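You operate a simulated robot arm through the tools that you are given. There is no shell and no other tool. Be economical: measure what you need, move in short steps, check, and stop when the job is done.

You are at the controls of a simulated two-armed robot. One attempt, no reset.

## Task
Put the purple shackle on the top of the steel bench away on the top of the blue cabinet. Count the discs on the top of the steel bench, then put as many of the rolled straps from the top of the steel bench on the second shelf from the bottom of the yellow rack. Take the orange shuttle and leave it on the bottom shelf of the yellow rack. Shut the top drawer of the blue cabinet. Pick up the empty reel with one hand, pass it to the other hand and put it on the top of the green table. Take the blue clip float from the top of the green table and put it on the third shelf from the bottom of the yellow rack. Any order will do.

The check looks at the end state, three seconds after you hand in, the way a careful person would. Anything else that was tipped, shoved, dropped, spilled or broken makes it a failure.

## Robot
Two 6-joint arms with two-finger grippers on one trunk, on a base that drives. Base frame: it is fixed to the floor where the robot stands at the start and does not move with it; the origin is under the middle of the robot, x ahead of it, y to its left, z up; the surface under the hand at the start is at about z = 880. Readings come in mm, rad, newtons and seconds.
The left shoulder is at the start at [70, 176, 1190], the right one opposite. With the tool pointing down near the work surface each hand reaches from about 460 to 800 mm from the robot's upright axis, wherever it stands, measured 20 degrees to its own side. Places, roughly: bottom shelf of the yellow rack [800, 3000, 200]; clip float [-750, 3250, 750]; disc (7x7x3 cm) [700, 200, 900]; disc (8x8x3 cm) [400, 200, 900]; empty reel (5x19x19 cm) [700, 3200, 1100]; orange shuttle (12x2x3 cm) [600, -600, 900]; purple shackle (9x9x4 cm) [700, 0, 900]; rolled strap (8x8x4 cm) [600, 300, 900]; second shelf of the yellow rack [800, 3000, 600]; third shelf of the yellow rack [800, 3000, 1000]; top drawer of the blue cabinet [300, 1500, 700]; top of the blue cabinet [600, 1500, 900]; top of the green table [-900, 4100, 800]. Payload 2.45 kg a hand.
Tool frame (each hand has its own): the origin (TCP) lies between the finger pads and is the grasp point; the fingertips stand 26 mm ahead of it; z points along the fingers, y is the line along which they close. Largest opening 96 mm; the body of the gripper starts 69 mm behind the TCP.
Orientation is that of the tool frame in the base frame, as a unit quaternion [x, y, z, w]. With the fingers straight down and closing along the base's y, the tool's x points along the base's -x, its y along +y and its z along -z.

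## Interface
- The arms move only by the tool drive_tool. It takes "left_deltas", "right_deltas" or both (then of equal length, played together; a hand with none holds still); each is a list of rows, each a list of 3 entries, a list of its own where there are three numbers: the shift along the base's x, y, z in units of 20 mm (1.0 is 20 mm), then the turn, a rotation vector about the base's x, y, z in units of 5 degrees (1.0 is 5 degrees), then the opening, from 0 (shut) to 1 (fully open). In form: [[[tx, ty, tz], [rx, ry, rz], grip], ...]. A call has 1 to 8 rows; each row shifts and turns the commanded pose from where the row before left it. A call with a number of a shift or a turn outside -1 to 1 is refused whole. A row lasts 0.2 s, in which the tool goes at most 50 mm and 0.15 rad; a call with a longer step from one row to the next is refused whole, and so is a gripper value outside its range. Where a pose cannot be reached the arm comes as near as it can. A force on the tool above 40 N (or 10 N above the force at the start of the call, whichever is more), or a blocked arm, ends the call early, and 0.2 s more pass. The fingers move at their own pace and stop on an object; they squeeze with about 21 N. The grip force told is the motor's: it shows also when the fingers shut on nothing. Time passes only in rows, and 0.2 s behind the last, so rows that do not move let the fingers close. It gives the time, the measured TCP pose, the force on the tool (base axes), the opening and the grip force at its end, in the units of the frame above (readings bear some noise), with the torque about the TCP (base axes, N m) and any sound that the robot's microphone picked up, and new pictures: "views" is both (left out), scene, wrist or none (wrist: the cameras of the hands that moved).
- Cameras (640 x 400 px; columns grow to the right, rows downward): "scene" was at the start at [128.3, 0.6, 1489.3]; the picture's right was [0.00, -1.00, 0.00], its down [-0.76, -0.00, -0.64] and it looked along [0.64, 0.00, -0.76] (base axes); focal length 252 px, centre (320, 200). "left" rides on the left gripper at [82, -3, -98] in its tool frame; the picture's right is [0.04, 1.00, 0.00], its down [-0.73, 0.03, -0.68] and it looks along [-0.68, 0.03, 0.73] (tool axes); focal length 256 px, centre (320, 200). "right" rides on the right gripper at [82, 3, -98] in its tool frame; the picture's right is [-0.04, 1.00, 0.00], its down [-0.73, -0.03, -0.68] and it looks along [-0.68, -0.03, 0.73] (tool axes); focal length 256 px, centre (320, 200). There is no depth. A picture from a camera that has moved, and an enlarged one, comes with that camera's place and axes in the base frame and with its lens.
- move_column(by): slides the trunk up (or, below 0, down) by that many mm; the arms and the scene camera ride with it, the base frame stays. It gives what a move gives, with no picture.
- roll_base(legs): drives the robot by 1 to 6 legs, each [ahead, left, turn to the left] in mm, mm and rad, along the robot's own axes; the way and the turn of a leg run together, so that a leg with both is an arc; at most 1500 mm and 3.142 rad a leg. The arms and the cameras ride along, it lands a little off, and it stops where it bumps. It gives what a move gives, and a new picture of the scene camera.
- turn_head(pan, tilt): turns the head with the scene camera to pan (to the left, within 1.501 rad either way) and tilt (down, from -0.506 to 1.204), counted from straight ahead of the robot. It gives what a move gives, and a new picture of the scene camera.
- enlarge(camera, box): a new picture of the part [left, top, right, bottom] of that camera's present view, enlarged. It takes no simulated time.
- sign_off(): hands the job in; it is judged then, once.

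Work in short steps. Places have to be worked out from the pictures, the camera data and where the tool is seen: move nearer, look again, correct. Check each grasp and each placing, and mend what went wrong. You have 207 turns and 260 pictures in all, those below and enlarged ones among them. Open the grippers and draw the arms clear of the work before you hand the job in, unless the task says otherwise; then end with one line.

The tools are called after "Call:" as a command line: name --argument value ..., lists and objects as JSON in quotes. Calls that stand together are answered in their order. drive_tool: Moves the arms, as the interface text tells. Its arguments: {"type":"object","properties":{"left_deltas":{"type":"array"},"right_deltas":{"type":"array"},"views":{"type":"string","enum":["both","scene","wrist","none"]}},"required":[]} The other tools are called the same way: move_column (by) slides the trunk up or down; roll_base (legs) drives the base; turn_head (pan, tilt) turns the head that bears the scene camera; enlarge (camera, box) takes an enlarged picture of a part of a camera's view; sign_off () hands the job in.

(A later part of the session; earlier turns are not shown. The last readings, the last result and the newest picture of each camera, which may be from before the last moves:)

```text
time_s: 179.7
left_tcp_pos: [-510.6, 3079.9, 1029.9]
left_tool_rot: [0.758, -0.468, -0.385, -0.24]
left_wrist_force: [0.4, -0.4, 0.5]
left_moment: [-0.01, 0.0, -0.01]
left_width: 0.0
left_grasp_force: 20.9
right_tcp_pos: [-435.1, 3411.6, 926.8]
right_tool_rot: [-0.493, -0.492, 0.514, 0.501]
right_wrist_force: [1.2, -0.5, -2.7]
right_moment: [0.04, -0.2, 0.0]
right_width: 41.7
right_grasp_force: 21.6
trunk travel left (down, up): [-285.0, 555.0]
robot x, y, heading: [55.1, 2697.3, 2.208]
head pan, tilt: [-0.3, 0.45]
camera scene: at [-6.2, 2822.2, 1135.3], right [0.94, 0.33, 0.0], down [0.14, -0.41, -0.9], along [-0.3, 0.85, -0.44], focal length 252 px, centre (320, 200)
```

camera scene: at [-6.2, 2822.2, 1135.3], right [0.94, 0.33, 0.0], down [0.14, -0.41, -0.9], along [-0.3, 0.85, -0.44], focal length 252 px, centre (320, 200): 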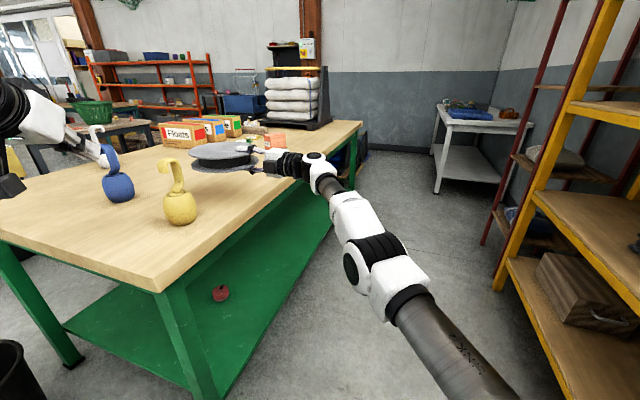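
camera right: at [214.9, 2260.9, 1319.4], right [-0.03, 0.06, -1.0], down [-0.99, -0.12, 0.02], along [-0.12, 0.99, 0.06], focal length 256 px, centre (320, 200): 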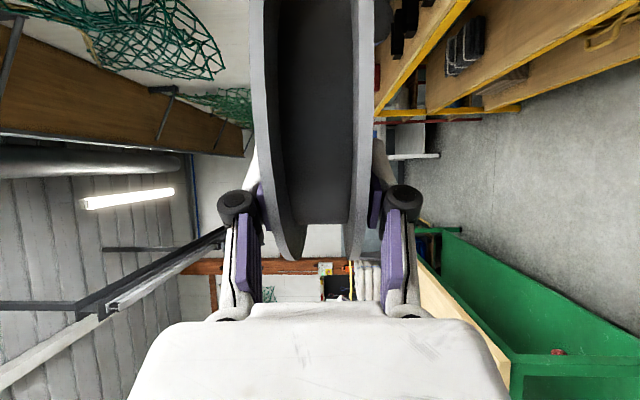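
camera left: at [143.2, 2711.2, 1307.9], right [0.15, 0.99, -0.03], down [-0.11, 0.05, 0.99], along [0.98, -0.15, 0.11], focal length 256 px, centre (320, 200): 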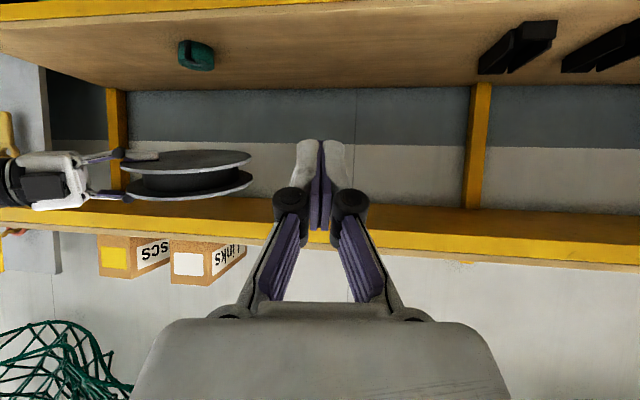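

The reel is over the table. I lower 65 and then in small arm-free steps.

Call:
move_column --by -65

Call:
enlarge --camera "scene" --box '[120, 90, 360, 240]'

```text
time_s: 180.7
left_tcp_pos: [-511.0, 3080.2, 965.8]
left_tool_rot: [0.757, -0.469, -0.386, -0.242]
left_wrist_force: [0.2, -0.6, 0.0]
left_moment: [-0.03, 0.0, 0.0]
left_width: 0.0
left_grasp_force: 21.0
right_tcp_pos: [-435.9, 3410.4, 863.0]
right_tool_rot: [-0.492, -0.491, 0.515, 0.501]
right_wrist_force: [-1.5, 0.3, -2.5]
right_moment: [0.01, -0.2, -0.02]
right_width: 41.8
right_grasp_force: 20.6
trunk travel left (down, up): [-220.0, 620.0]
robot x, y, heading: [54.3, 2696.6, 2.206]
head pan, tilt: [-0.3, 0.45]
```

```text
2.67 times, centred on (240, 165) of scene
camera zoom: at [-5.9, 2821.9, 1070.4], right [0.94, 0.33, 0.0], down [0.14, -0.41, -0.9], along [-0.3, 0.85, -0.44], focal length 672 px, centre (533, 293)
```

zoom: 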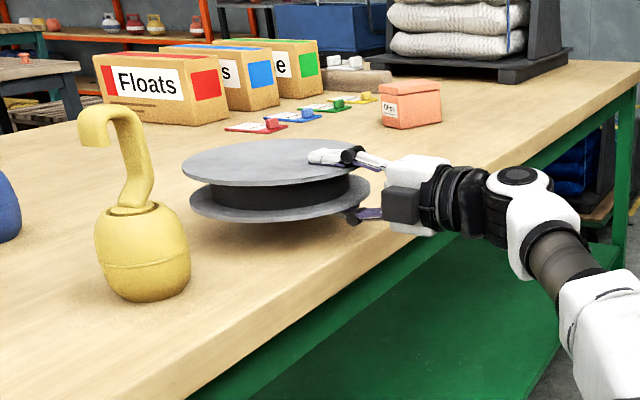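

Reel flat, just above the table. Down another 12.

Call:
move_column --by -12

Call:
enlarge --camera "scene" --box '[160, 120, 320, 220]'

```text
time_s: 181.3
left_tcp_pos: [-511.1, 3080.9, 954.2]
left_tool_rot: [0.757, -0.469, -0.385, -0.242]
left_wrist_force: [-0.2, 0.4, 0.0]
left_moment: [-0.01, -0.01, -0.03]
left_width: 0.1
left_grasp_force: 21.2
right_tcp_pos: [-434.6, 3412.3, 849.4]
right_tool_rot: [-0.493, -0.49, 0.515, 0.501]
right_wrist_force: [0.6, -0.2, -2.9]
right_moment: [-0.05, -0.21, -0.01]
right_width: 41.6
right_grasp_force: 21.5
trunk travel left (down, up): [-208.0, 632.0]
robot x, y, heading: [54.6, 2691.9, 2.208]
head pan, tilt: [-0.3, 0.45]
```

```text
4.00 times, centred on (240, 170) of scene
camera zoom: at [-5.9, 2821.9, 1058.4], right [0.94, 0.33, 0.0], down [0.14, -0.41, -0.9], along [-0.3, 0.85, -0.44], focal length 1008 px, centre (640, 320)
```

zoom: 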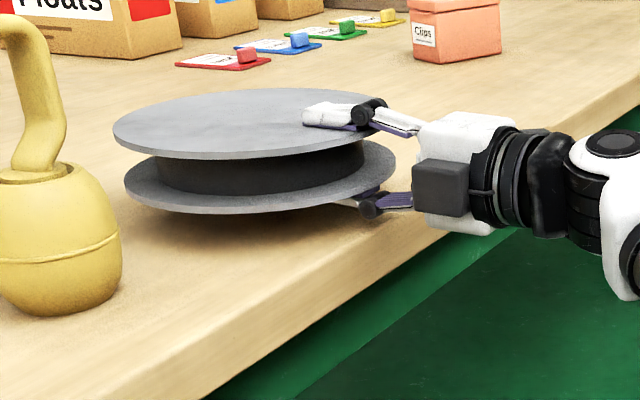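

Still a small gap; another 7 mm.

Call:
move_column --by -7

Call:
move_column --by -6

```text
time_s: 181.9
left_tcp_pos: [-511.0, 3080.9, 946.4]
left_tool_rot: [0.758, -0.468, -0.385, -0.24]
left_wrist_force: [0.0, 0.3, -0.1]
left_moment: [0.01, -0.01, 0.01]
left_width: 0.0
left_grasp_force: 21.4
right_tcp_pos: [-435.1, 3411.2, 843.6]
right_tool_rot: [-0.494, -0.492, 0.513, 0.501]
right_wrist_force: [-0.3, 0.1, -2.4]
right_moment: [0.0, -0.24, -0.03]
right_width: 41.8
right_grasp_force: 20.7
trunk travel left (down, up): [-201.0, 639.0]
robot x, y, heading: [52.8, 2694.6, 2.203]
head pan, tilt: [-0.3, 0.45]
```

```text
time_s: 182.4
left_tcp_pos: [-512.2, 3079.2, 940.2]
left_tool_rot: [0.758, -0.468, -0.385, -0.241]
left_wrist_force: [-0.3, -0.1, -0.3]
left_moment: [0.0, 0.0, 0.02]
left_width: 0.0
left_grasp_force: 21.1
right_tcp_pos: [-434.3, 3411.1, 841.0]
right_tool_rot: [-0.492, -0.492, 0.513, 0.503]
right_wrist_force: [-5.5, 6.0, 13.5]
right_moment: [0.29, -0.3, 0.12]
right_width: 42.0
right_grasp_force: 21.3
trunk travel left (down, up): [-195.0, 645.0]
robot x, y, heading: [55.6, 2696.0, 2.206]
head pan, tilt: [-0.3, 0.45]
```

Touch at TCP 841. I rise 7 mm and open a little so the reel settles.

Call:
move_column --by 7

Call:
drive_tool --right_deltas '[[[0, 0, 0], [0, 0, 0], 0.46], [[0, 0, 0], [0, 0, 0], 0.52], [[0, 0, 0], [0, 0, 0], 0.56], [[0, 0, 0], [0, 0, 0], 0.56]]' --views "none"

Call:
enlarge --camera "scene" --box '[160, 120, 320, 220]'

```text
time_s: 183.0
left_tcp_pos: [-510.6, 3080.2, 947.2]
left_tool_rot: [0.758, -0.469, -0.385, -0.241]
left_wrist_force: [0.4, 0.7, 0.0]
left_moment: [0.02, -0.01, 0.02]
left_width: 0.0
left_grasp_force: 20.8
right_tcp_pos: [-435.4, 3411.5, 842.3]
right_tool_rot: [-0.493, -0.491, 0.514, 0.5]
right_wrist_force: [0.0, -0.1, -2.8]
right_moment: [0.02, -0.21, 0.01]
right_width: 41.7
right_grasp_force: 21.1
trunk travel left (down, up): [-202.0, 638.0]
robot x, y, heading: [53.3, 2692.9, 2.21]
head pan, tilt: [-0.3, 0.45]
```

```text
time_s: 184.0
left_tcp_pos: [-511.7, 3079.9, 947.8]
left_tool_rot: [0.758, -0.467, -0.386, -0.241]
left_wrist_force: [0.2, 0.9, 0.7]
left_moment: [0.03, 0.02, 0.0]
left_width: 0.0
left_grasp_force: 20.9
right_tcp_pos: [-435.1, 3411.0, 846.3]
right_tool_rot: [-0.493, -0.491, 0.514, 0.502]
right_wrist_force: [-1.8, 1.0, 5.0]
right_moment: [0.07, -0.09, -0.03]
right_width: 50.9
right_grasp_force: 0.1
trunk travel left (down, up): [-202.0, 638.0]
robot x, y, heading: [55.7, 2695.8, 2.207]
head pan, tilt: [-0.3, 0.45]
```

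```text
4.00 times, centred on (240, 170) of scene
camera zoom: at [-5.9, 2821.5, 1052.5], right [0.94, 0.33, 0.0], down [0.14, -0.41, -0.9], along [-0.3, 0.85, -0.44], focal length 1008 px, centre (640, 320)
```

zoom: 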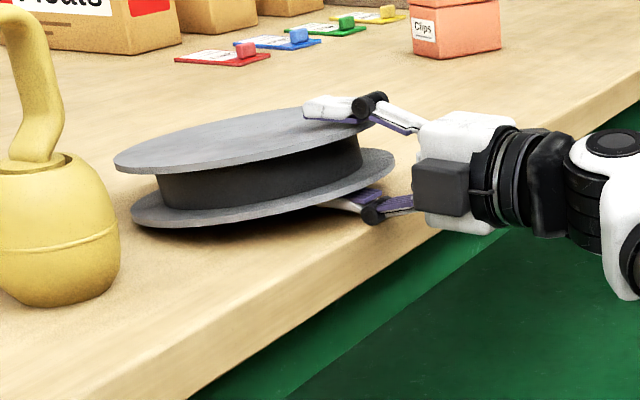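

The far side is down; the near rim rests on the lower finger. I withdraw the hand straight out (+x) gently.

Call:
roll_base --legs '[[-30, -40, 0]]'

Call:
enlarge --camera "scene" --box '[160, 120, 320, 220]'

```text
time_s: 184.9
left_tcp_pos: [-460.7, 3081.2, 948.1]
left_tool_rot: [0.758, -0.468, -0.385, -0.24]
left_wrist_force: [0.4, 0.7, -0.2]
left_moment: [-0.02, 0.02, 0.0]
left_width: 0.0
left_grasp_force: 21.5
right_tcp_pos: [-384.2, 3412.9, 844.7]
right_tool_rot: [-0.493, -0.491, 0.514, 0.502]
right_wrist_force: [0.3, 0.5, -1.8]
right_moment: [0.02, -0.04, -0.01]
right_width: 54.8
right_grasp_force: 0.3
trunk travel left (down, up): [-202.0, 638.0]
robot x, y, heading: [100.9, 2695.8, 2.204]
head pan, tilt: [-0.3, 0.45]
camera scene: at [44.9, 2822.3, 1052.4], right [0.94, 0.33, 0.0], down [0.14, -0.41, -0.9], along [-0.3, 0.85, -0.44], focal length 252 px, centre (320, 200)
```

scene: 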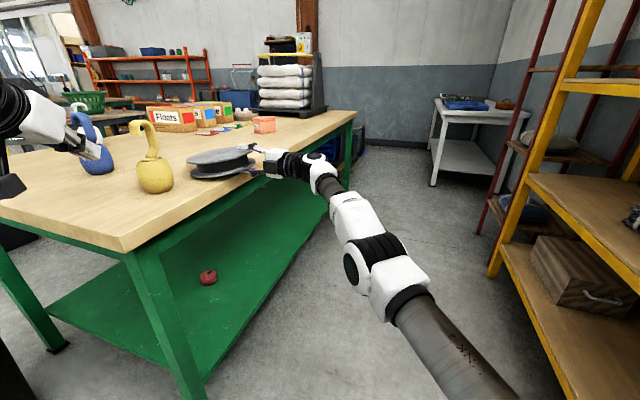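

```text
4.00 times, centred on (240, 170) of scene
camera zoom: at [44.9, 2822.3, 1052.4], right [0.94, 0.33, 0.0], down [0.14, -0.41, -0.9], along [-0.3, 0.85, -0.44], focal length 1008 px, centre (640, 320)
```

zoom: 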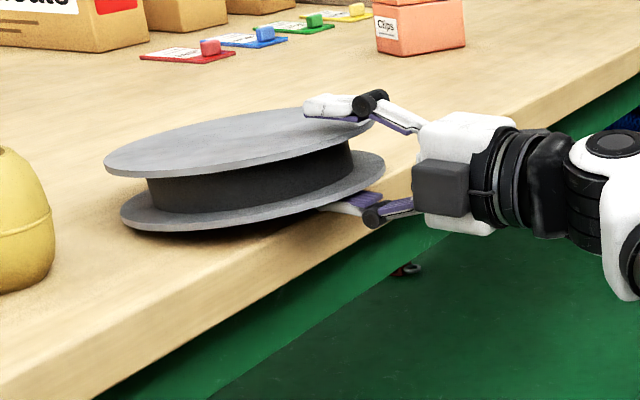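

The reel was dragged along. Better: re-grip, carry it a little further out so the fingers are off the table edge while the reel rests on it, release there, then push it inward.

Call:
drive_tool --right_deltas '[[[0, 0, 0], [0, 0, 0], 0.4], [[0, 0, 0], [0, 0, 0], 0.1], [[0, 0, 0], [0, 0, 0], 0], [[0, 0, 0], [0, 0, 0], 0]]' --views "none"

Call:
move_column --by 14

Call:
roll_base --legs '[[-14, -19, 0]]'

Call:
enlarge --camera "scene" --box '[160, 120, 320, 220]'

```text
time_s: 185.9
left_tcp_pos: [-461.8, 3081.2, 948.3]
left_tool_rot: [0.758, -0.468, -0.385, -0.241]
left_wrist_force: [0.2, -0.3, -0.1]
left_moment: [0.05, -0.02, 0.0]
left_width: 0.1
left_grasp_force: 21.2
right_tcp_pos: [-384.5, 3412.8, 843.7]
right_tool_rot: [-0.494, -0.491, 0.514, 0.501]
right_wrist_force: [0.6, -0.5, -3.0]
right_moment: [0.01, -0.28, -0.01]
right_width: 41.5
right_grasp_force: 21.1
trunk travel left (down, up): [-202.0, 638.0]
robot x, y, heading: [102.4, 2697.0, 2.201]
head pan, tilt: [-0.3, 0.45]
```

```text
time_s: 186.6
left_tcp_pos: [-460.2, 3081.0, 961.7]
left_tool_rot: [0.758, -0.468, -0.385, -0.241]
left_wrist_force: [-0.4, -0.7, -0.4]
left_moment: [0.02, -0.02, 0.01]
left_width: 0.0
left_grasp_force: 20.6
right_tcp_pos: [-385.7, 3412.2, 857.8]
right_tool_rot: [-0.494, -0.491, 0.513, 0.5]
right_wrist_force: [0.2, -0.3, -2.5]
right_moment: [-0.01, -0.22, 0.0]
right_width: 41.6
right_grasp_force: 20.6
trunk travel left (down, up): [-216.0, 624.0]
robot x, y, heading: [101.3, 2692.8, 2.203]
head pan, tilt: [-0.3, 0.45]
```

```text
time_s: 187.4
left_tcp_pos: [-436.1, 3080.8, 962.2]
left_tool_rot: [0.757, -0.468, -0.386, -0.241]
left_wrist_force: [0.5, 0.2, 0.4]
left_moment: [0.0, 0.0, 0.01]
left_width: 0.0
left_grasp_force: 19.9
right_tcp_pos: [-359.4, 3412.3, 859.4]
right_tool_rot: [-0.494, -0.49, 0.514, 0.501]
right_wrist_force: [0.2, -0.2, -2.3]
right_moment: [0.02, -0.29, -0.03]
right_width: 41.7
right_grasp_force: 21.0
trunk travel left (down, up): [-216.0, 624.0]
robot x, y, heading: [128.5, 2694.1, 2.213]
head pan, tilt: [-0.3, 0.45]
camera scene: at [68.9, 2821.9, 1066.4], right [0.94, 0.33, 0.0], down [0.14, -0.41, -0.9], along [-0.3, 0.85, -0.44], focal length 252 px, centre (320, 200)
```

scene: 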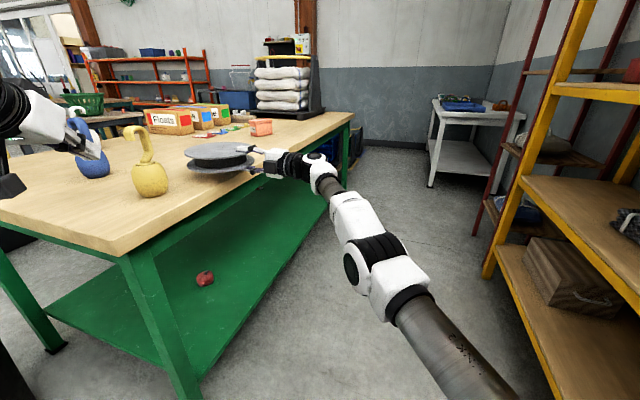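

```text
4.00 times, centred on (240, 170) of scene
camera zoom: at [68.9, 2821.9, 1066.4], right [0.94, 0.33, 0.0], down [0.14, -0.41, -0.9], along [-0.3, 0.85, -0.44], focal length 1008 px, centre (640, 320)
```

zoom: 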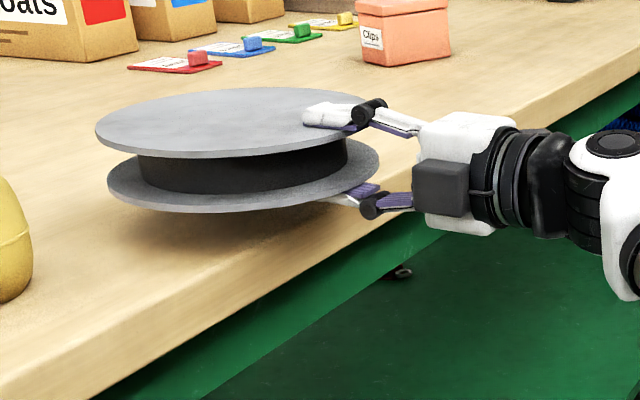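

Fingertips are about at the edge. I go 10 mm further out, then lower until the reel rests.

Call:
roll_base --legs '[[-6, -8, -0.006]]'

Call:
move_column --by -20

Call:
move_column --by -7

Call:
enlarge --camera "scene" --box '[160, 120, 320, 220]'

```text
time_s: 188.1
left_tcp_pos: [-424.8, 3083.4, 961.3]
left_tool_rot: [0.756, -0.471, -0.385, -0.242]
left_wrist_force: [0.5, 0.1, 0.9]
left_moment: [-0.02, -0.01, 0.04]
left_width: 0.0
left_grasp_force: 20.8
right_tcp_pos: [-347.2, 3413.6, 858.2]
right_tool_rot: [-0.495, -0.489, 0.513, 0.503]
right_wrist_force: [-0.5, 0.0, -2.3]
right_moment: [0.0, -0.22, 0.05]
right_width: 41.7
right_grasp_force: 21.3
trunk travel left (down, up): [-216.0, 624.0]
robot x, y, heading: [137.4, 2693.1, 2.203]
head pan, tilt: [-0.3, 0.45]
camera scene: at [79.1, 2822.3, 1066.4], right [0.95, 0.32, 0.0], down [0.14, -0.41, -0.9], along [-0.29, 0.85, -0.44], focal length 252 px, centre (320, 200)
```

scene: 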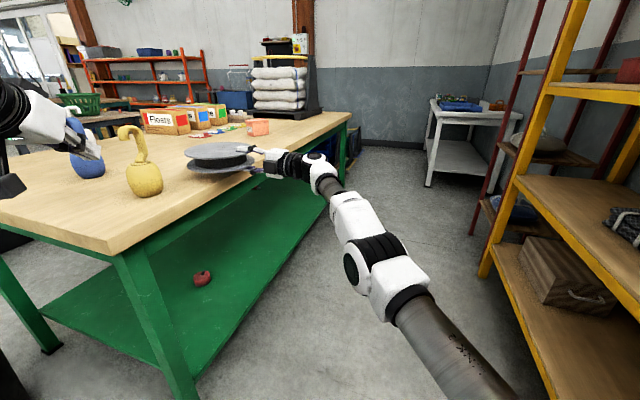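

```text
time_s: 188.8
left_tcp_pos: [-424.5, 3084.5, 942.7]
left_tool_rot: [0.757, -0.471, -0.384, -0.242]
left_wrist_force: [-0.3, -0.5, -0.4]
left_moment: [0.02, 0.04, 0.02]
left_width: 0.0
left_grasp_force: 20.8
right_tcp_pos: [-347.3, 3415.8, 838.4]
right_tool_rot: [-0.495, -0.49, 0.512, 0.502]
right_wrist_force: [0.6, 0.4, -2.6]
right_moment: [0.0, -0.27, -0.03]
right_width: 42.0
right_grasp_force: 21.1
trunk travel left (down, up): [-196.0, 644.0]
robot x, y, heading: [137.3, 2693.3, 2.202]
head pan, tilt: [-0.3, 0.45]
```

```text
time_s: 189.3
left_tcp_pos: [-424.9, 3083.0, 935.3]
left_tool_rot: [0.756, -0.47, -0.386, -0.242]
left_wrist_force: [0.6, 0.0, 0.0]
left_moment: [0.01, 0.0, 0.0]
left_width: 0.0
left_grasp_force: 21.7
right_tcp_pos: [-346.7, 3414.7, 831.1]
right_tool_rot: [-0.495, -0.49, 0.513, 0.502]
right_wrist_force: [0.4, -0.1, -2.6]
right_moment: [0.0, -0.24, -0.01]
right_width: 41.8
right_grasp_force: 21.1
trunk travel left (down, up): [-189.0, 651.0]
robot x, y, heading: [135.3, 2693.4, 2.2]
head pan, tilt: [-0.3, 0.45]
```

```text
4.00 times, centred on (240, 170) of scene
camera zoom: at [78.5, 2822.0, 1039.4], right [0.95, 0.32, 0.0], down [0.14, -0.41, -0.9], along [-0.29, 0.85, -0.44], focal length 1008 px, centre (640, 320)
```

zoom: 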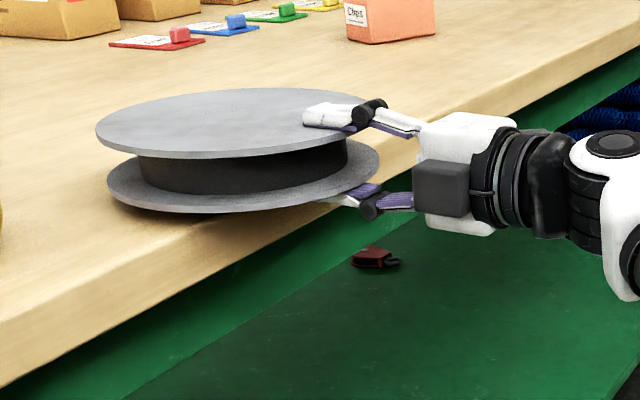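

Still no touch; lower a few mm more.

Call:
move_column --by -5

Call:
move_column --by -3

```text
time_s: 189.9
left_tcp_pos: [-425.2, 3083.4, 929.4]
left_tool_rot: [0.756, -0.471, -0.385, -0.243]
left_wrist_force: [0.0, 0.4, -0.4]
left_moment: [0.02, 0.01, -0.01]
left_width: 0.1
left_grasp_force: 20.6
right_tcp_pos: [-347.1, 3415.5, 825.2]
right_tool_rot: [-0.495, -0.489, 0.512, 0.502]
right_wrist_force: [0.2, -0.4, -2.6]
right_moment: [-0.01, -0.22, -0.01]
right_width: 41.9
right_grasp_force: 21.2
trunk travel left (down, up): [-184.0, 656.0]
robot x, y, heading: [137.6, 2688.7, 2.199]
head pan, tilt: [-0.3, 0.45]
```

```text
time_s: 190.4
left_tcp_pos: [-424.9, 3083.1, 926.2]
left_tool_rot: [0.756, -0.471, -0.384, -0.243]
left_wrist_force: [-0.3, 0.1, 0.0]
left_moment: [0.02, -0.01, 0.0]
left_width: 0.0
left_grasp_force: 21.0
right_tcp_pos: [-346.7, 3415.2, 821.6]
right_tool_rot: [-0.495, -0.49, 0.512, 0.502]
right_wrist_force: [-0.6, 0.7, -2.5]
right_moment: [-0.02, -0.26, 0.02]
right_width: 41.8
right_grasp_force: 20.6
trunk travel left (down, up): [-181.0, 659.0]
robot x, y, heading: [135.6, 2694.7, 2.204]
head pan, tilt: [-0.3, 0.45]
```

No touch yet (the knuckle must have touched earlier). Continue in small steps.

Call:
move_column --by -4

Call:
move_column --by -4

Call:
enlarge --camera "scene" --box '[160, 120, 320, 220]'

```text
time_s: 190.9
left_tcp_pos: [-423.6, 3082.2, 922.5]
left_tool_rot: [0.756, -0.47, -0.385, -0.242]
left_wrist_force: [-0.1, -0.3, 0.0]
left_moment: [0.03, -0.01, 0.01]
left_width: 0.2
left_grasp_force: 20.1
right_tcp_pos: [-346.2, 3414.3, 820.2]
right_tool_rot: [-0.494, -0.489, 0.512, 0.504]
right_wrist_force: [-0.7, 1.1, 3.4]
right_moment: [0.55, 0.15, 0.0]
right_width: 41.7
right_grasp_force: 20.7
trunk travel left (down, up): [-177.0, 663.0]
robot x, y, heading: [138.2, 2696.3, 2.205]
head pan, tilt: [-0.3, 0.45]
```

```text
time_s: 191.4
left_tcp_pos: [-423.7, 3082.6, 919.5]
left_tool_rot: [0.756, -0.47, -0.385, -0.242]
left_wrist_force: [0.4, -0.1, -0.5]
left_moment: [0.03, -0.04, 0.0]
left_width: 0.0
left_grasp_force: 20.9
right_tcp_pos: [-345.0, 3414.1, 816.9]
right_tool_rot: [-0.494, -0.489, 0.512, 0.504]
right_wrist_force: [2.9, 1.1, 10.5]
right_moment: [0.47, 0.55, -0.08]
right_width: 41.9
right_grasp_force: 20.9
trunk travel left (down, up): [-173.0, 667.0]
robot x, y, heading: [134.6, 2694.3, 2.207]
head pan, tilt: [-0.3, 0.45]
```

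```text
4.00 times, centred on (240, 170) of scene
camera zoom: at [79.9, 2820.7, 1023.8], right [0.95, 0.32, 0.0], down [0.14, -0.41, -0.9], along [-0.29, 0.85, -0.43], focal length 1008 px, centre (640, 320)
```

zoom: 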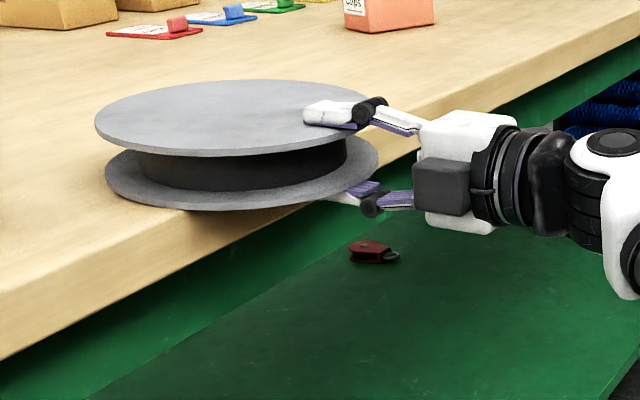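

The reel now rests on the table with the fingers just off the edge, centre well inside. I open and withdraw.

Call:
drive_tool --right_deltas '[[[0, 0, 0], [0, 0, 0], 0.46], [[0, 0, 0], [0, 0, 0], 0.5], [[0, 0, 0], [0, 0, 0], 0.54], [[0, 0, 0], [0, 0, 0], 0.54]]' --views "none"

Call:
enlarge --camera "scene" --box '[160, 120, 320, 220]'

```text
time_s: 192.4
left_tcp_pos: [-424.3, 3083.5, 919.1]
left_tool_rot: [0.756, -0.471, -0.385, -0.243]
left_wrist_force: [0.6, 0.4, 0.1]
left_moment: [0.01, 0.03, 0.0]
left_width: 0.2
left_grasp_force: 21.3
right_tcp_pos: [-347.6, 3413.9, 815.2]
right_tool_rot: [-0.494, -0.491, 0.512, 0.503]
right_wrist_force: [-0.5, 0.1, 1.3]
right_moment: [0.03, 0.02, 0.01]
right_width: 52.5
right_grasp_force: 0.3
trunk travel left (down, up): [-173.0, 667.0]
robot x, y, heading: [136.4, 2689.0, 2.202]
head pan, tilt: [-0.3, 0.45]
```

```text
4.00 times, centred on (240, 170) of scene
camera zoom: at [78.7, 2821.7, 1023.4], right [0.95, 0.32, 0.0], down [0.14, -0.41, -0.9], along [-0.29, 0.85, -0.44], focal length 1008 px, centre (640, 320)
```

zoom: 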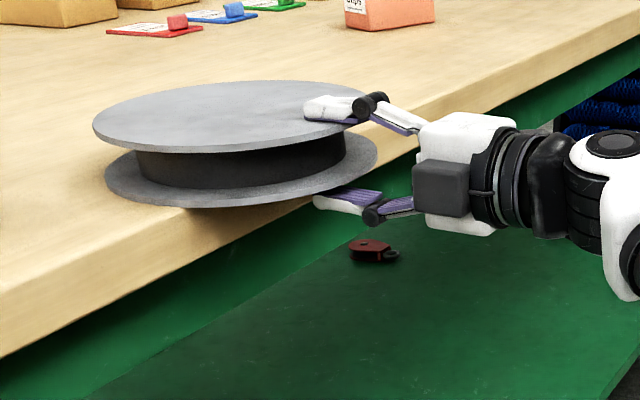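

The reel lies flat and free. I pull out 45 mm in +x, then slide away in −y.

Call:
roll_base --legs '[[-27, -36, 0], [-130, 95, 0]]'

Call:
enlarge --camera "scene" --box '[120, 80, 360, 230]'

```text
time_s: 194.4
left_tcp_pos: [-380.9, 2920.1, 918.6]
left_tool_rot: [0.757, -0.469, -0.386, -0.241]
left_wrist_force: [0.4, 0.1, 0.1]
left_moment: [0.0, 0.0, -0.01]
left_width: 0.0
left_grasp_force: 20.9
right_tcp_pos: [-305.0, 3251.0, 816.2]
right_tool_rot: [-0.494, -0.491, 0.512, 0.502]
right_wrist_force: [-1.2, -0.6, 0.5]
right_moment: [-0.02, -0.03, -0.04]
right_width: 51.4
right_grasp_force: 0.0
trunk travel left (down, up): [-173.0, 667.0]
robot x, y, heading: [181.2, 2533.7, 2.203]
head pan, tilt: [-0.3, 0.45]
camera scene: at [122.8, 2659.5, 1023.5], right [0.95, 0.33, 0.0], down [0.14, -0.41, -0.9], along [-0.29, 0.85, -0.43], focal length 252 px, centre (320, 200)
```

scene: 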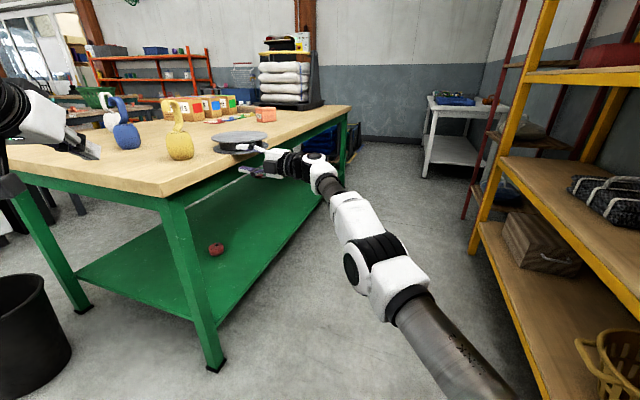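

```text
2.67 times, centred on (240, 155) of scene
camera zoom: at [122.8, 2659.5, 1023.5], right [0.95, 0.33, 0.0], down [0.14, -0.41, -0.9], along [-0.29, 0.85, -0.43], focal length 672 px, centre (533, 320)
```

zoom: 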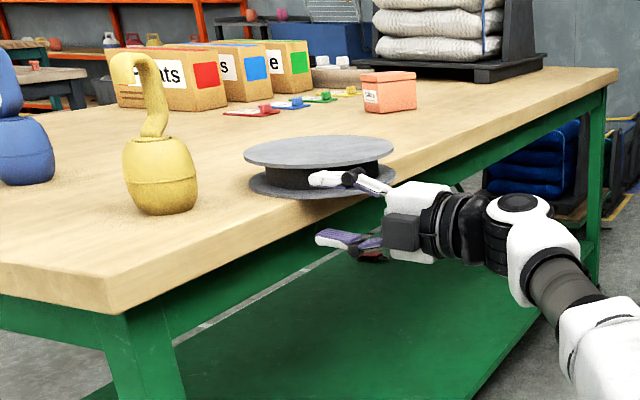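

The reel overhangs the edge a bit. I close the right fist, raise it to rim height and reposition to push the reel inward.

Call:
drive_tool --right_deltas '[[[0, 0, 0], [0, 0, 0], 0], [[0, 0, 0], [0, 0, 0], 0], [[0, 0, 0], [0, 0, 0], 0]]' --views "none"

Call:
move_column --by 12

Call:
roll_base --legs '[[0, 0, -0.196], [100, 68, 0]]'

Call:
enlarge --camera "scene" --box '[60, 80, 360, 260]'

```text
time_s: 195.2
left_tcp_pos: [-379.9, 2920.5, 918.5]
left_tool_rot: [0.756, -0.47, -0.386, -0.242]
left_wrist_force: [-0.1, 0.1, -0.4]
left_moment: [0.03, 0.02, -0.03]
left_width: 0.0
left_grasp_force: 20.7
right_tcp_pos: [-303.0, 3252.1, 814.6]
right_tool_rot: [-0.494, -0.491, 0.513, 0.502]
right_wrist_force: [0.8, 0.3, 0.0]
right_moment: [0.02, 0.02, -0.02]
right_width: 0.1
right_grasp_force: 20.9
trunk travel left (down, up): [-173.0, 667.0]
robot x, y, heading: [181.3, 2531.2, 2.205]
head pan, tilt: [-0.3, 0.45]
```

```text
time_s: 195.8
left_tcp_pos: [-381.0, 2920.2, 931.3]
left_tool_rot: [0.757, -0.47, -0.384, -0.241]
left_wrist_force: [0.3, 0.7, -0.7]
left_moment: [0.04, 0.02, -0.01]
left_width: 0.0
left_grasp_force: 20.9
right_tcp_pos: [-303.9, 3251.7, 826.9]
right_tool_rot: [-0.495, -0.49, 0.513, 0.502]
right_wrist_force: [0.6, -0.1, -0.1]
right_moment: [0.01, 0.02, 0.03]
right_width: 0.2
right_grasp_force: 20.5
trunk travel left (down, up): [-185.0, 655.0]
robot x, y, heading: [178.8, 2530.7, 2.206]
head pan, tilt: [-0.3, 0.45]
```

```text
time_s: 197.8
left_tcp_pos: [-403.5, 3082.5, 929.9]
left_tool_rot: [0.709, -0.54, -0.36, -0.277]
left_wrist_force: [-0.1, 0.7, -0.7]
left_moment: [-0.01, 0.01, 0.02]
left_width: 0.1
left_grasp_force: 20.9
right_tcp_pos: [-264.3, 3394.2, 825.9]
right_tool_rot: [-0.54, -0.441, 0.462, 0.548]
right_wrist_force: [-0.2, 0.6, -0.6]
right_moment: [0.03, 0.02, 0.0]
right_width: 0.0
right_grasp_force: 20.7
trunk travel left (down, up): [-185.0, 655.0]
robot x, y, heading: [74.7, 2594.4, 2.01]
head pan, tilt: [-0.3, 0.45]
camera scene: at [40.8, 2731.9, 1035.2], right [0.99, 0.14, 0.0], down [0.06, -0.43, -0.9], along [-0.13, 0.89, -0.44], focal length 252 px, centre (320, 200)
```

scene: 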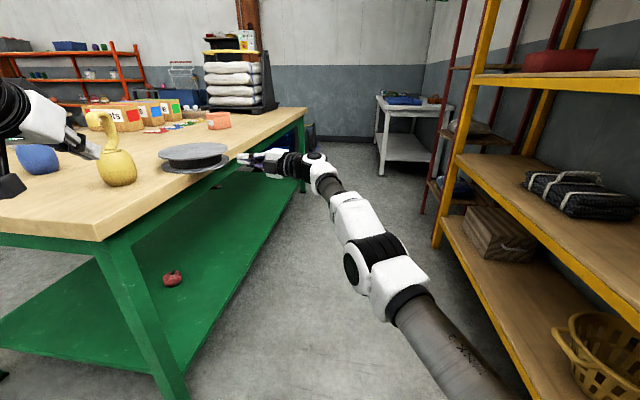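

```text
2.13 times, centred on (210, 170) of scene
camera zoom: at [40.8, 2731.9, 1035.2], right [0.99, 0.14, 0.0], down [0.06, -0.43, -0.9], along [-0.13, 0.89, -0.44], focal length 537 px, centre (555, 264)
```

zoom: 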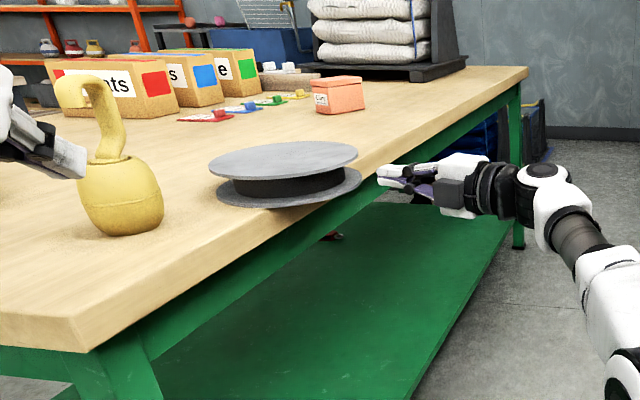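

Fist is lined up with the reel's near rim. I push in by small base steps.

Call:
roll_base --legs '[[25, 36, 0]]'

Call:
roll_base --legs '[[20, 28, 0]]'

Call:
enlarge --camera "scene" --box '[60, 80, 360, 260]'

```text
time_s: 198.7
left_tcp_pos: [-449.1, 3091.0, 929.3]
left_tool_rot: [0.708, -0.541, -0.359, -0.278]
left_wrist_force: [-0.7, 0.5, 0.1]
left_moment: [0.02, 0.01, -0.05]
left_width: 0.1
left_grasp_force: 21.2
right_tcp_pos: [-309.4, 3400.3, 825.9]
right_tool_rot: [-0.539, -0.44, 0.462, 0.549]
right_wrist_force: [-0.4, -0.6, -0.7]
right_moment: [0.01, 0.02, 0.01]
right_width: 0.2
right_grasp_force: 20.4
trunk travel left (down, up): [-185.0, 655.0]
robot x, y, heading: [30.7, 2599.5, 2.013]
head pan, tilt: [-0.3, 0.45]
camera scene: at [-2.9, 2738.6, 1035.3], right [0.99, 0.14, 0.0], down [0.06, -0.43, -0.9], along [-0.13, 0.89, -0.44], focal length 252 px, centre (320, 200)
```

scene: 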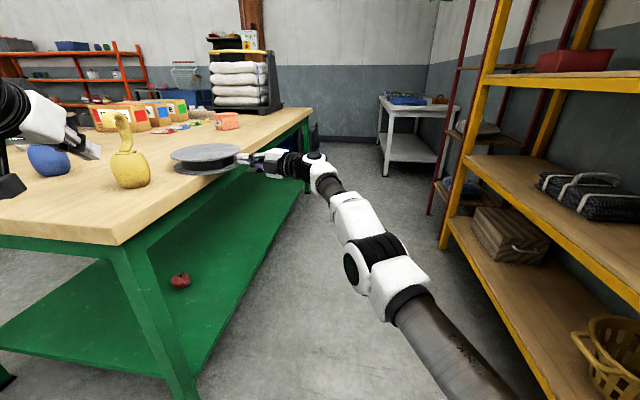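

```text
time_s: 199.5
left_tcp_pos: [-480.7, 3096.4, 929.4]
left_tool_rot: [0.708, -0.541, -0.359, -0.278]
left_wrist_force: [0.1, 0.0, 0.1]
left_moment: [0.03, 0.01, 0.0]
left_width: 0.0
left_grasp_force: 21.1
right_tcp_pos: [-342.4, 3408.3, 826.5]
right_tool_rot: [-0.539, -0.441, 0.463, 0.548]
right_wrist_force: [-0.5, 1.3, -1.8]
right_moment: [0.0, -0.04, 0.01]
right_width: 0.1
right_grasp_force: 20.5
trunk travel left (down, up): [-185.0, 655.0]
robot x, y, heading: [-1.9, 2608.1, 2.011]
head pan, tilt: [-0.3, 0.45]
camera scene: at [-36.2, 2745.3, 1035.3], right [0.99, 0.14, 0.0], down [0.06, -0.43, -0.9], along [-0.13, 0.89, -0.44], focal length 252 px, centre (320, 200)
```

scene: 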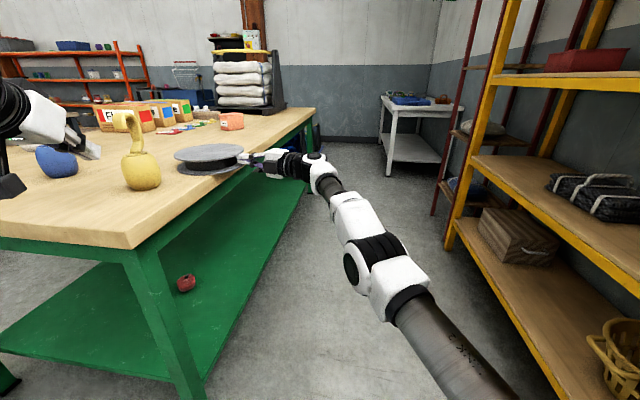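

```text
2.13 times, centred on (210, 170) of scene
camera zoom: at [-36.2, 2745.3, 1035.3], right [0.99, 0.14, 0.0], down [0.06, -0.43, -0.9], along [-0.13, 0.89, -0.44], focal length 537 px, centre (555, 264)
```

zoom: 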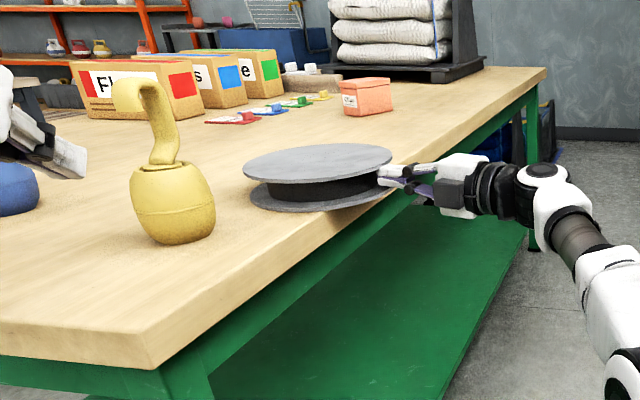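

In contact, pushing works. Another 50 mm inward.

Call:
roll_base --legs '[[28, 40, 0]]'

Call:
enlarge --camera "scene" --box '[60, 80, 360, 260]'

```text
time_s: 200.4
left_tcp_pos: [-530.7, 3103.9, 930.0]
left_tool_rot: [0.709, -0.54, -0.359, -0.278]
left_wrist_force: [-0.3, -0.2, -0.1]
left_moment: [-0.01, -0.03, 0.0]
left_width: 0.2
left_grasp_force: 20.7
right_tcp_pos: [-391.7, 3416.8, 826.0]
right_tool_rot: [-0.54, -0.441, 0.462, 0.548]
right_wrist_force: [-1.1, -0.2, -2.2]
right_moment: [0.04, -0.04, 0.02]
right_width: 0.0
right_grasp_force: 21.3
trunk travel left (down, up): [-185.0, 655.0]
robot x, y, heading: [-50.1, 2614.2, 2.014]
head pan, tilt: [-0.3, 0.45]
camera scene: at [-85.1, 2754.1, 1035.3], right [0.99, 0.14, 0.0], down [0.06, -0.43, -0.9], along [-0.13, 0.89, -0.44], focal length 252 px, centre (320, 200)
```

scene: 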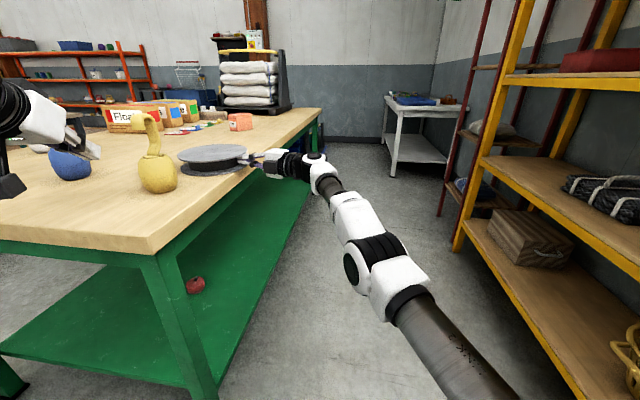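

```text
2.13 times, centred on (210, 170) of scene
camera zoom: at [-85.1, 2754.1, 1035.3], right [0.99, 0.14, 0.0], down [0.06, -0.43, -0.9], along [-0.13, 0.89, -0.44], focal length 537 px, centre (555, 264)
```

zoom: 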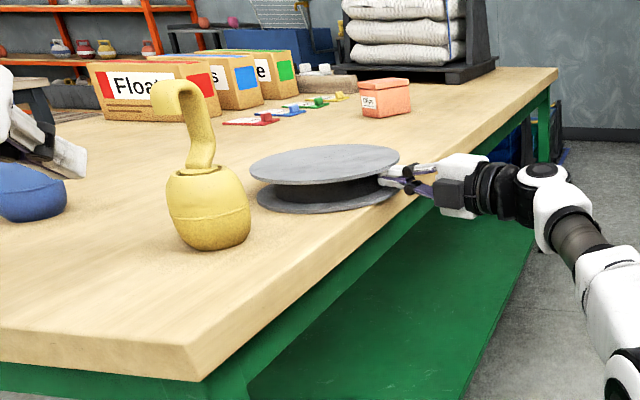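

Nearly; 25 mm more to have the rim safely inside the edge.

Call:
roll_base --legs '[[15, 21, 0]]'

Call:
roll_base --legs '[[-60, -85, 0]]'

Call:
enlarge --camera "scene" --box '[60, 80, 360, 260]'

```text
time_s: 201.2
left_tcp_pos: [-555.5, 3109.5, 929.0]
left_tool_rot: [0.709, -0.54, -0.359, -0.278]
left_wrist_force: [-0.8, -0.1, -0.4]
left_moment: [0.01, -0.03, -0.01]
left_width: 0.1
left_grasp_force: 21.1
right_tcp_pos: [-418.0, 3419.5, 825.6]
right_tool_rot: [-0.539, -0.44, 0.463, 0.549]
right_wrist_force: [-0.8, 0.4, -1.5]
right_moment: [0.05, -0.08, -0.01]
right_width: 0.1
right_grasp_force: 20.8
trunk travel left (down, up): [-185.0, 655.0]
robot x, y, heading: [-76.2, 2622.8, 2.01]
head pan, tilt: [-0.3, 0.45]
camera scene: at [-110.7, 2758.3, 1035.3], right [0.99, 0.14, 0.0], down [0.06, -0.43, -0.9], along [-0.13, 0.89, -0.44], focal length 252 px, centre (320, 200)
```

scene: 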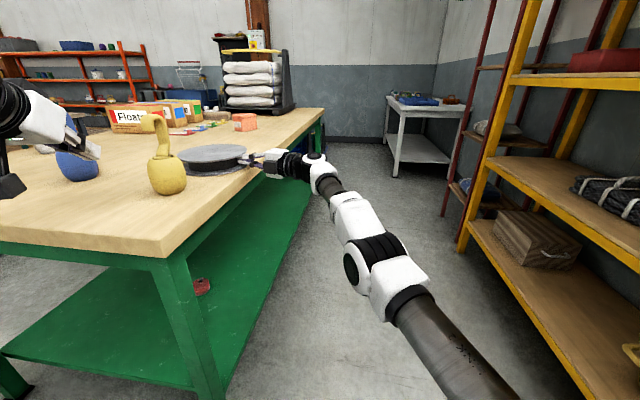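

```text
time_s: 202.4
left_tcp_pos: [-453.6, 3092.4, 930.8]
left_tool_rot: [0.709, -0.54, -0.361, -0.277]
left_wrist_force: [0.9, 0.4, -0.1]
left_moment: [-0.06, 0.05, 0.01]
left_width: 0.0
left_grasp_force: 21.4
right_tcp_pos: [-314.6, 3402.4, 827.2]
right_tool_rot: [-0.538, -0.441, 0.463, 0.549]
right_wrist_force: [0.2, 0.0, 0.2]
right_moment: [0.01, 0.01, 0.02]
right_width: 0.2
right_grasp_force: 21.3
trunk travel left (down, up): [-185.0, 655.0]
robot x, y, heading: [30.7, 2600.8, 2.017]
head pan, tilt: [-0.3, 0.45]
camera scene: at [-6.6, 2741.3, 1035.5], right [0.99, 0.14, 0.0], down [0.06, -0.43, -0.9], along [-0.13, 0.89, -0.44], focal length 252 px, centre (320, 200)
```

scene: 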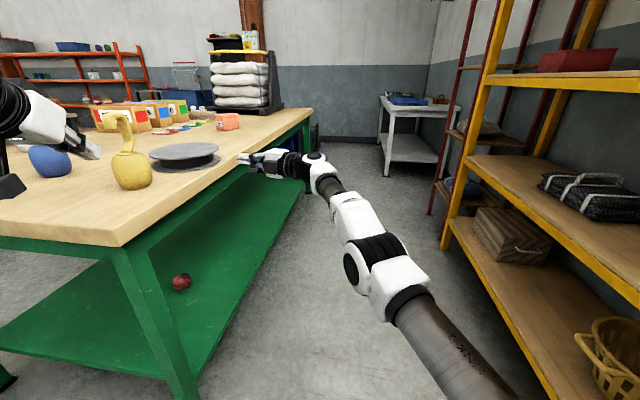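

```text
2.13 times, centred on (210, 170) of scene
camera zoom: at [-6.6, 2741.3, 1035.5], right [0.99, 0.14, 0.0], down [0.06, -0.43, -0.9], along [-0.13, 0.89, -0.44], focal length 537 px, centre (555, 264)
```

zoom: 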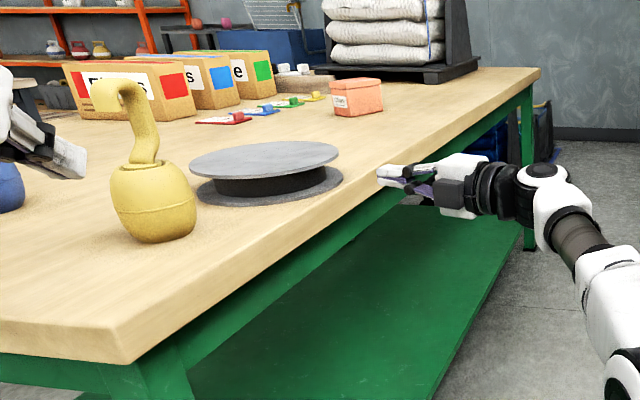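

The reel is fully on the table. Now I back away and fold the right arm back toward neutral.

Call:
roll_base --legs '[[-250, 0, 0]]'

Call:
drive_tool --right_deltas '[[[0.7, -0.33, 0.3], [-0.905, -0.425, 0], 0], [[0.7, -0.33, 0.3], [-0.905, -0.425, 0], 0], [[0.7, -0.33, 0.3], [-0.905, -0.425, 0], 0], [[0.7, -0.33, 0.3], [-0.905, -0.425, 0], 0], [[0.7, -0.33, 0.3], [-0.905, -0.425, 0], 0], [[0.7, -0.33, 0.3], [-0.905, -0.425, 0], 0], [[0.7, -0.33, 0.3], [-0.905, -0.425, 0], 0], [[0.7, -0.33, 0.3], [-0.905, -0.425, 0], 0]]' --views "none"

Call:
drive_tool --right_deltas '[[[0.4, -0.33, 0.3], [-0.905, -0.425, 0], 0], [[0.4, -0.33, 0.3], [-0.905, -0.425, 0], 0], [[0.4, -0.33, 0.3], [-0.905, -0.425, 0], 0], [[0.4, -0.33, 0.3], [-0.905, -0.425, 0], 0], [[0.4, -0.33, 0.3], [-0.905, -0.425, 0], 0], [[0.4, -0.33, 0.3], [-0.905, -0.425, 0], 0], [[0.4, -0.33, 0.3], [-0.905, -0.425, 0], 0], [[0.4, -0.33, 0.3], [-0.905, -0.425, 0], 0]]' --views "none"

Call:
drive_tool --right_deltas '[[[0.4, 0, 0.3], [-0.905, -0.425, 0], 0], [[0.4, 0, 0.3], [-0.905, -0.425, 0], 0], [[0, 0, 0.3], [0.425, -0.905, 0], 0], [[0, 0, 0.3], [0.425, -0.905, 0], 0], [[0, 0, 0.3], [0.425, -0.905, 0], 0], [[0, 0, 0.3], [0.425, -0.905, 0], 0], [[0, 0, 0], [0.425, -0.905, 0], 0], [[0, 0, 0], [0.425, -0.905, 0], 0]]' --views "scene"

```text
time_s: 204.2
left_tcp_pos: [-346.9, 2859.2, 929.8]
left_tool_rot: [0.71, -0.537, -0.362, -0.276]
left_wrist_force: [-0.6, -0.1, -0.5]
left_moment: [0.02, 0.02, 0.0]
left_width: 0.0
left_grasp_force: 20.7
right_tcp_pos: [-210.9, 3172.1, 827.1]
right_tool_rot: [-0.537, -0.443, 0.464, 0.547]
right_wrist_force: [0.9, -0.2, 1.0]
right_moment: [0.0, -0.02, -0.03]
right_width: 0.0
right_grasp_force: 20.9
trunk travel left (down, up): [-185.0, 655.0]
robot x, y, heading: [135.0, 2375.8, 2.016]
head pan, tilt: [-0.3, 0.45]
camera scene: at [101.3, 2512.0, 1035.5], right [0.99, 0.15, 0.0], down [0.06, -0.43, -0.9], along [-0.13, 0.89, -0.43], focal length 252 px, centre (320, 200)
```

scene: 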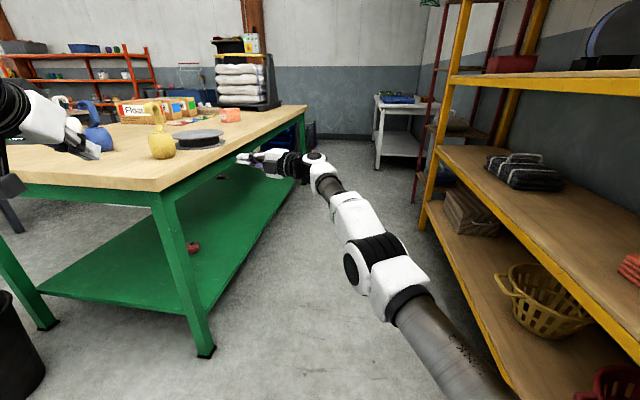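

```text
time_s: 206.1
left_tcp_pos: [-345.4, 2860.1, 930.2]
left_tool_rot: [0.711, -0.537, -0.361, -0.275]
left_wrist_force: [0.2, 0.1, 0.4]
left_moment: [0.01, 0.02, -0.01]
left_width: 0.1
left_grasp_force: 20.5
right_tcp_pos: [-112.6, 3150.9, 881.9]
right_tool_rot: [0.742, 0.351, -0.496, -0.283]
right_wrist_force: [0.1, 0.2, 0.6]
right_moment: [0.01, 0.0, 0.02]
right_width: 0.2
right_grasp_force: 21.6
right hand out of reach, approached as far as the arm can: row 1, 2, 3, 4, 5, 7
trunk travel left (down, up): [-185.0, 655.0]
robot x, y, heading: [138.4, 2377.1, 2.019]
head pan, tilt: [-0.3, 0.45]
```

```text
time_s: 207.8
left_tcp_pos: [-346.0, 2859.4, 930.2]
left_tool_rot: [0.71, -0.537, -0.361, -0.276]
left_wrist_force: [0.3, -0.3, -0.2]
left_moment: [-0.01, 0.02, -0.02]
left_width: 0.0
left_grasp_force: 20.9
right_tcp_pos: [-38.2, 3069.5, 912.0]
right_tool_rot: [0.857, 0.218, -0.467, 0.015]
right_wrist_force: [-0.2, 0.0, 0.1]
right_moment: [0.03, -0.01, -0.01]
right_width: 0.0
right_grasp_force: 21.1
right hand out of reach, approached as far as the arm can: row 2, 3, 4, 5, 6, 7, 8
trunk travel left (down, up): [-185.0, 655.0]
robot x, y, heading: [134.1, 2372.9, 2.018]
head pan, tilt: [-0.3, 0.45]
```

```text
time_s: 209.7
left_tcp_pos: [-347.6, 2860.4, 929.4]
left_tool_rot: [0.711, -0.537, -0.361, -0.276]
left_wrist_force: [0.8, 0.4, -0.2]
left_moment: [-0.01, 0.01, -0.02]
left_width: 0.0
left_grasp_force: 21.3
right_tcp_pos: [-9.7, 3036.2, 885.0]
right_tool_rot: [0.956, 0.201, -0.211, 0.033]
right_wrist_force: [-0.4, 0.8, -0.8]
right_moment: [-0.03, -0.03, 0.0]
right_width: 0.0
right_grasp_force: 20.7
right hand out of reach, approached as far as the arm can: row 1, 2, 3, 4, 5, 6, 7, 8
trunk travel left (down, up): [-185.0, 655.0]
robot x, y, heading: [134.1, 2382.0, 2.024]
head pan, tilt: [-0.3, 0.45]
camera scene: at [100.5, 2513.1, 1035.3], right [0.99, 0.15, 0.0], down [0.07, -0.43, -0.9], along [-0.13, 0.89, -0.44], focal length 252 px, centre (320, 200)
```

scene: 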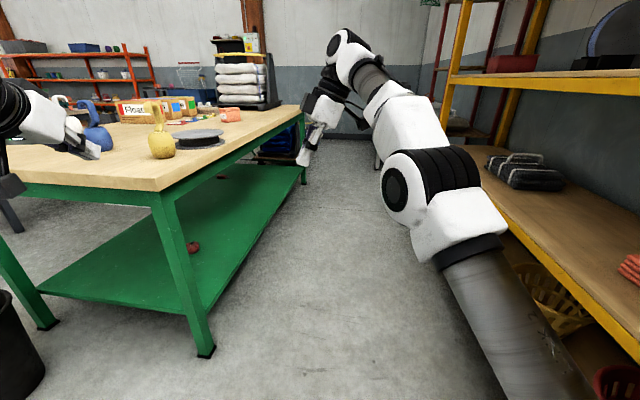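

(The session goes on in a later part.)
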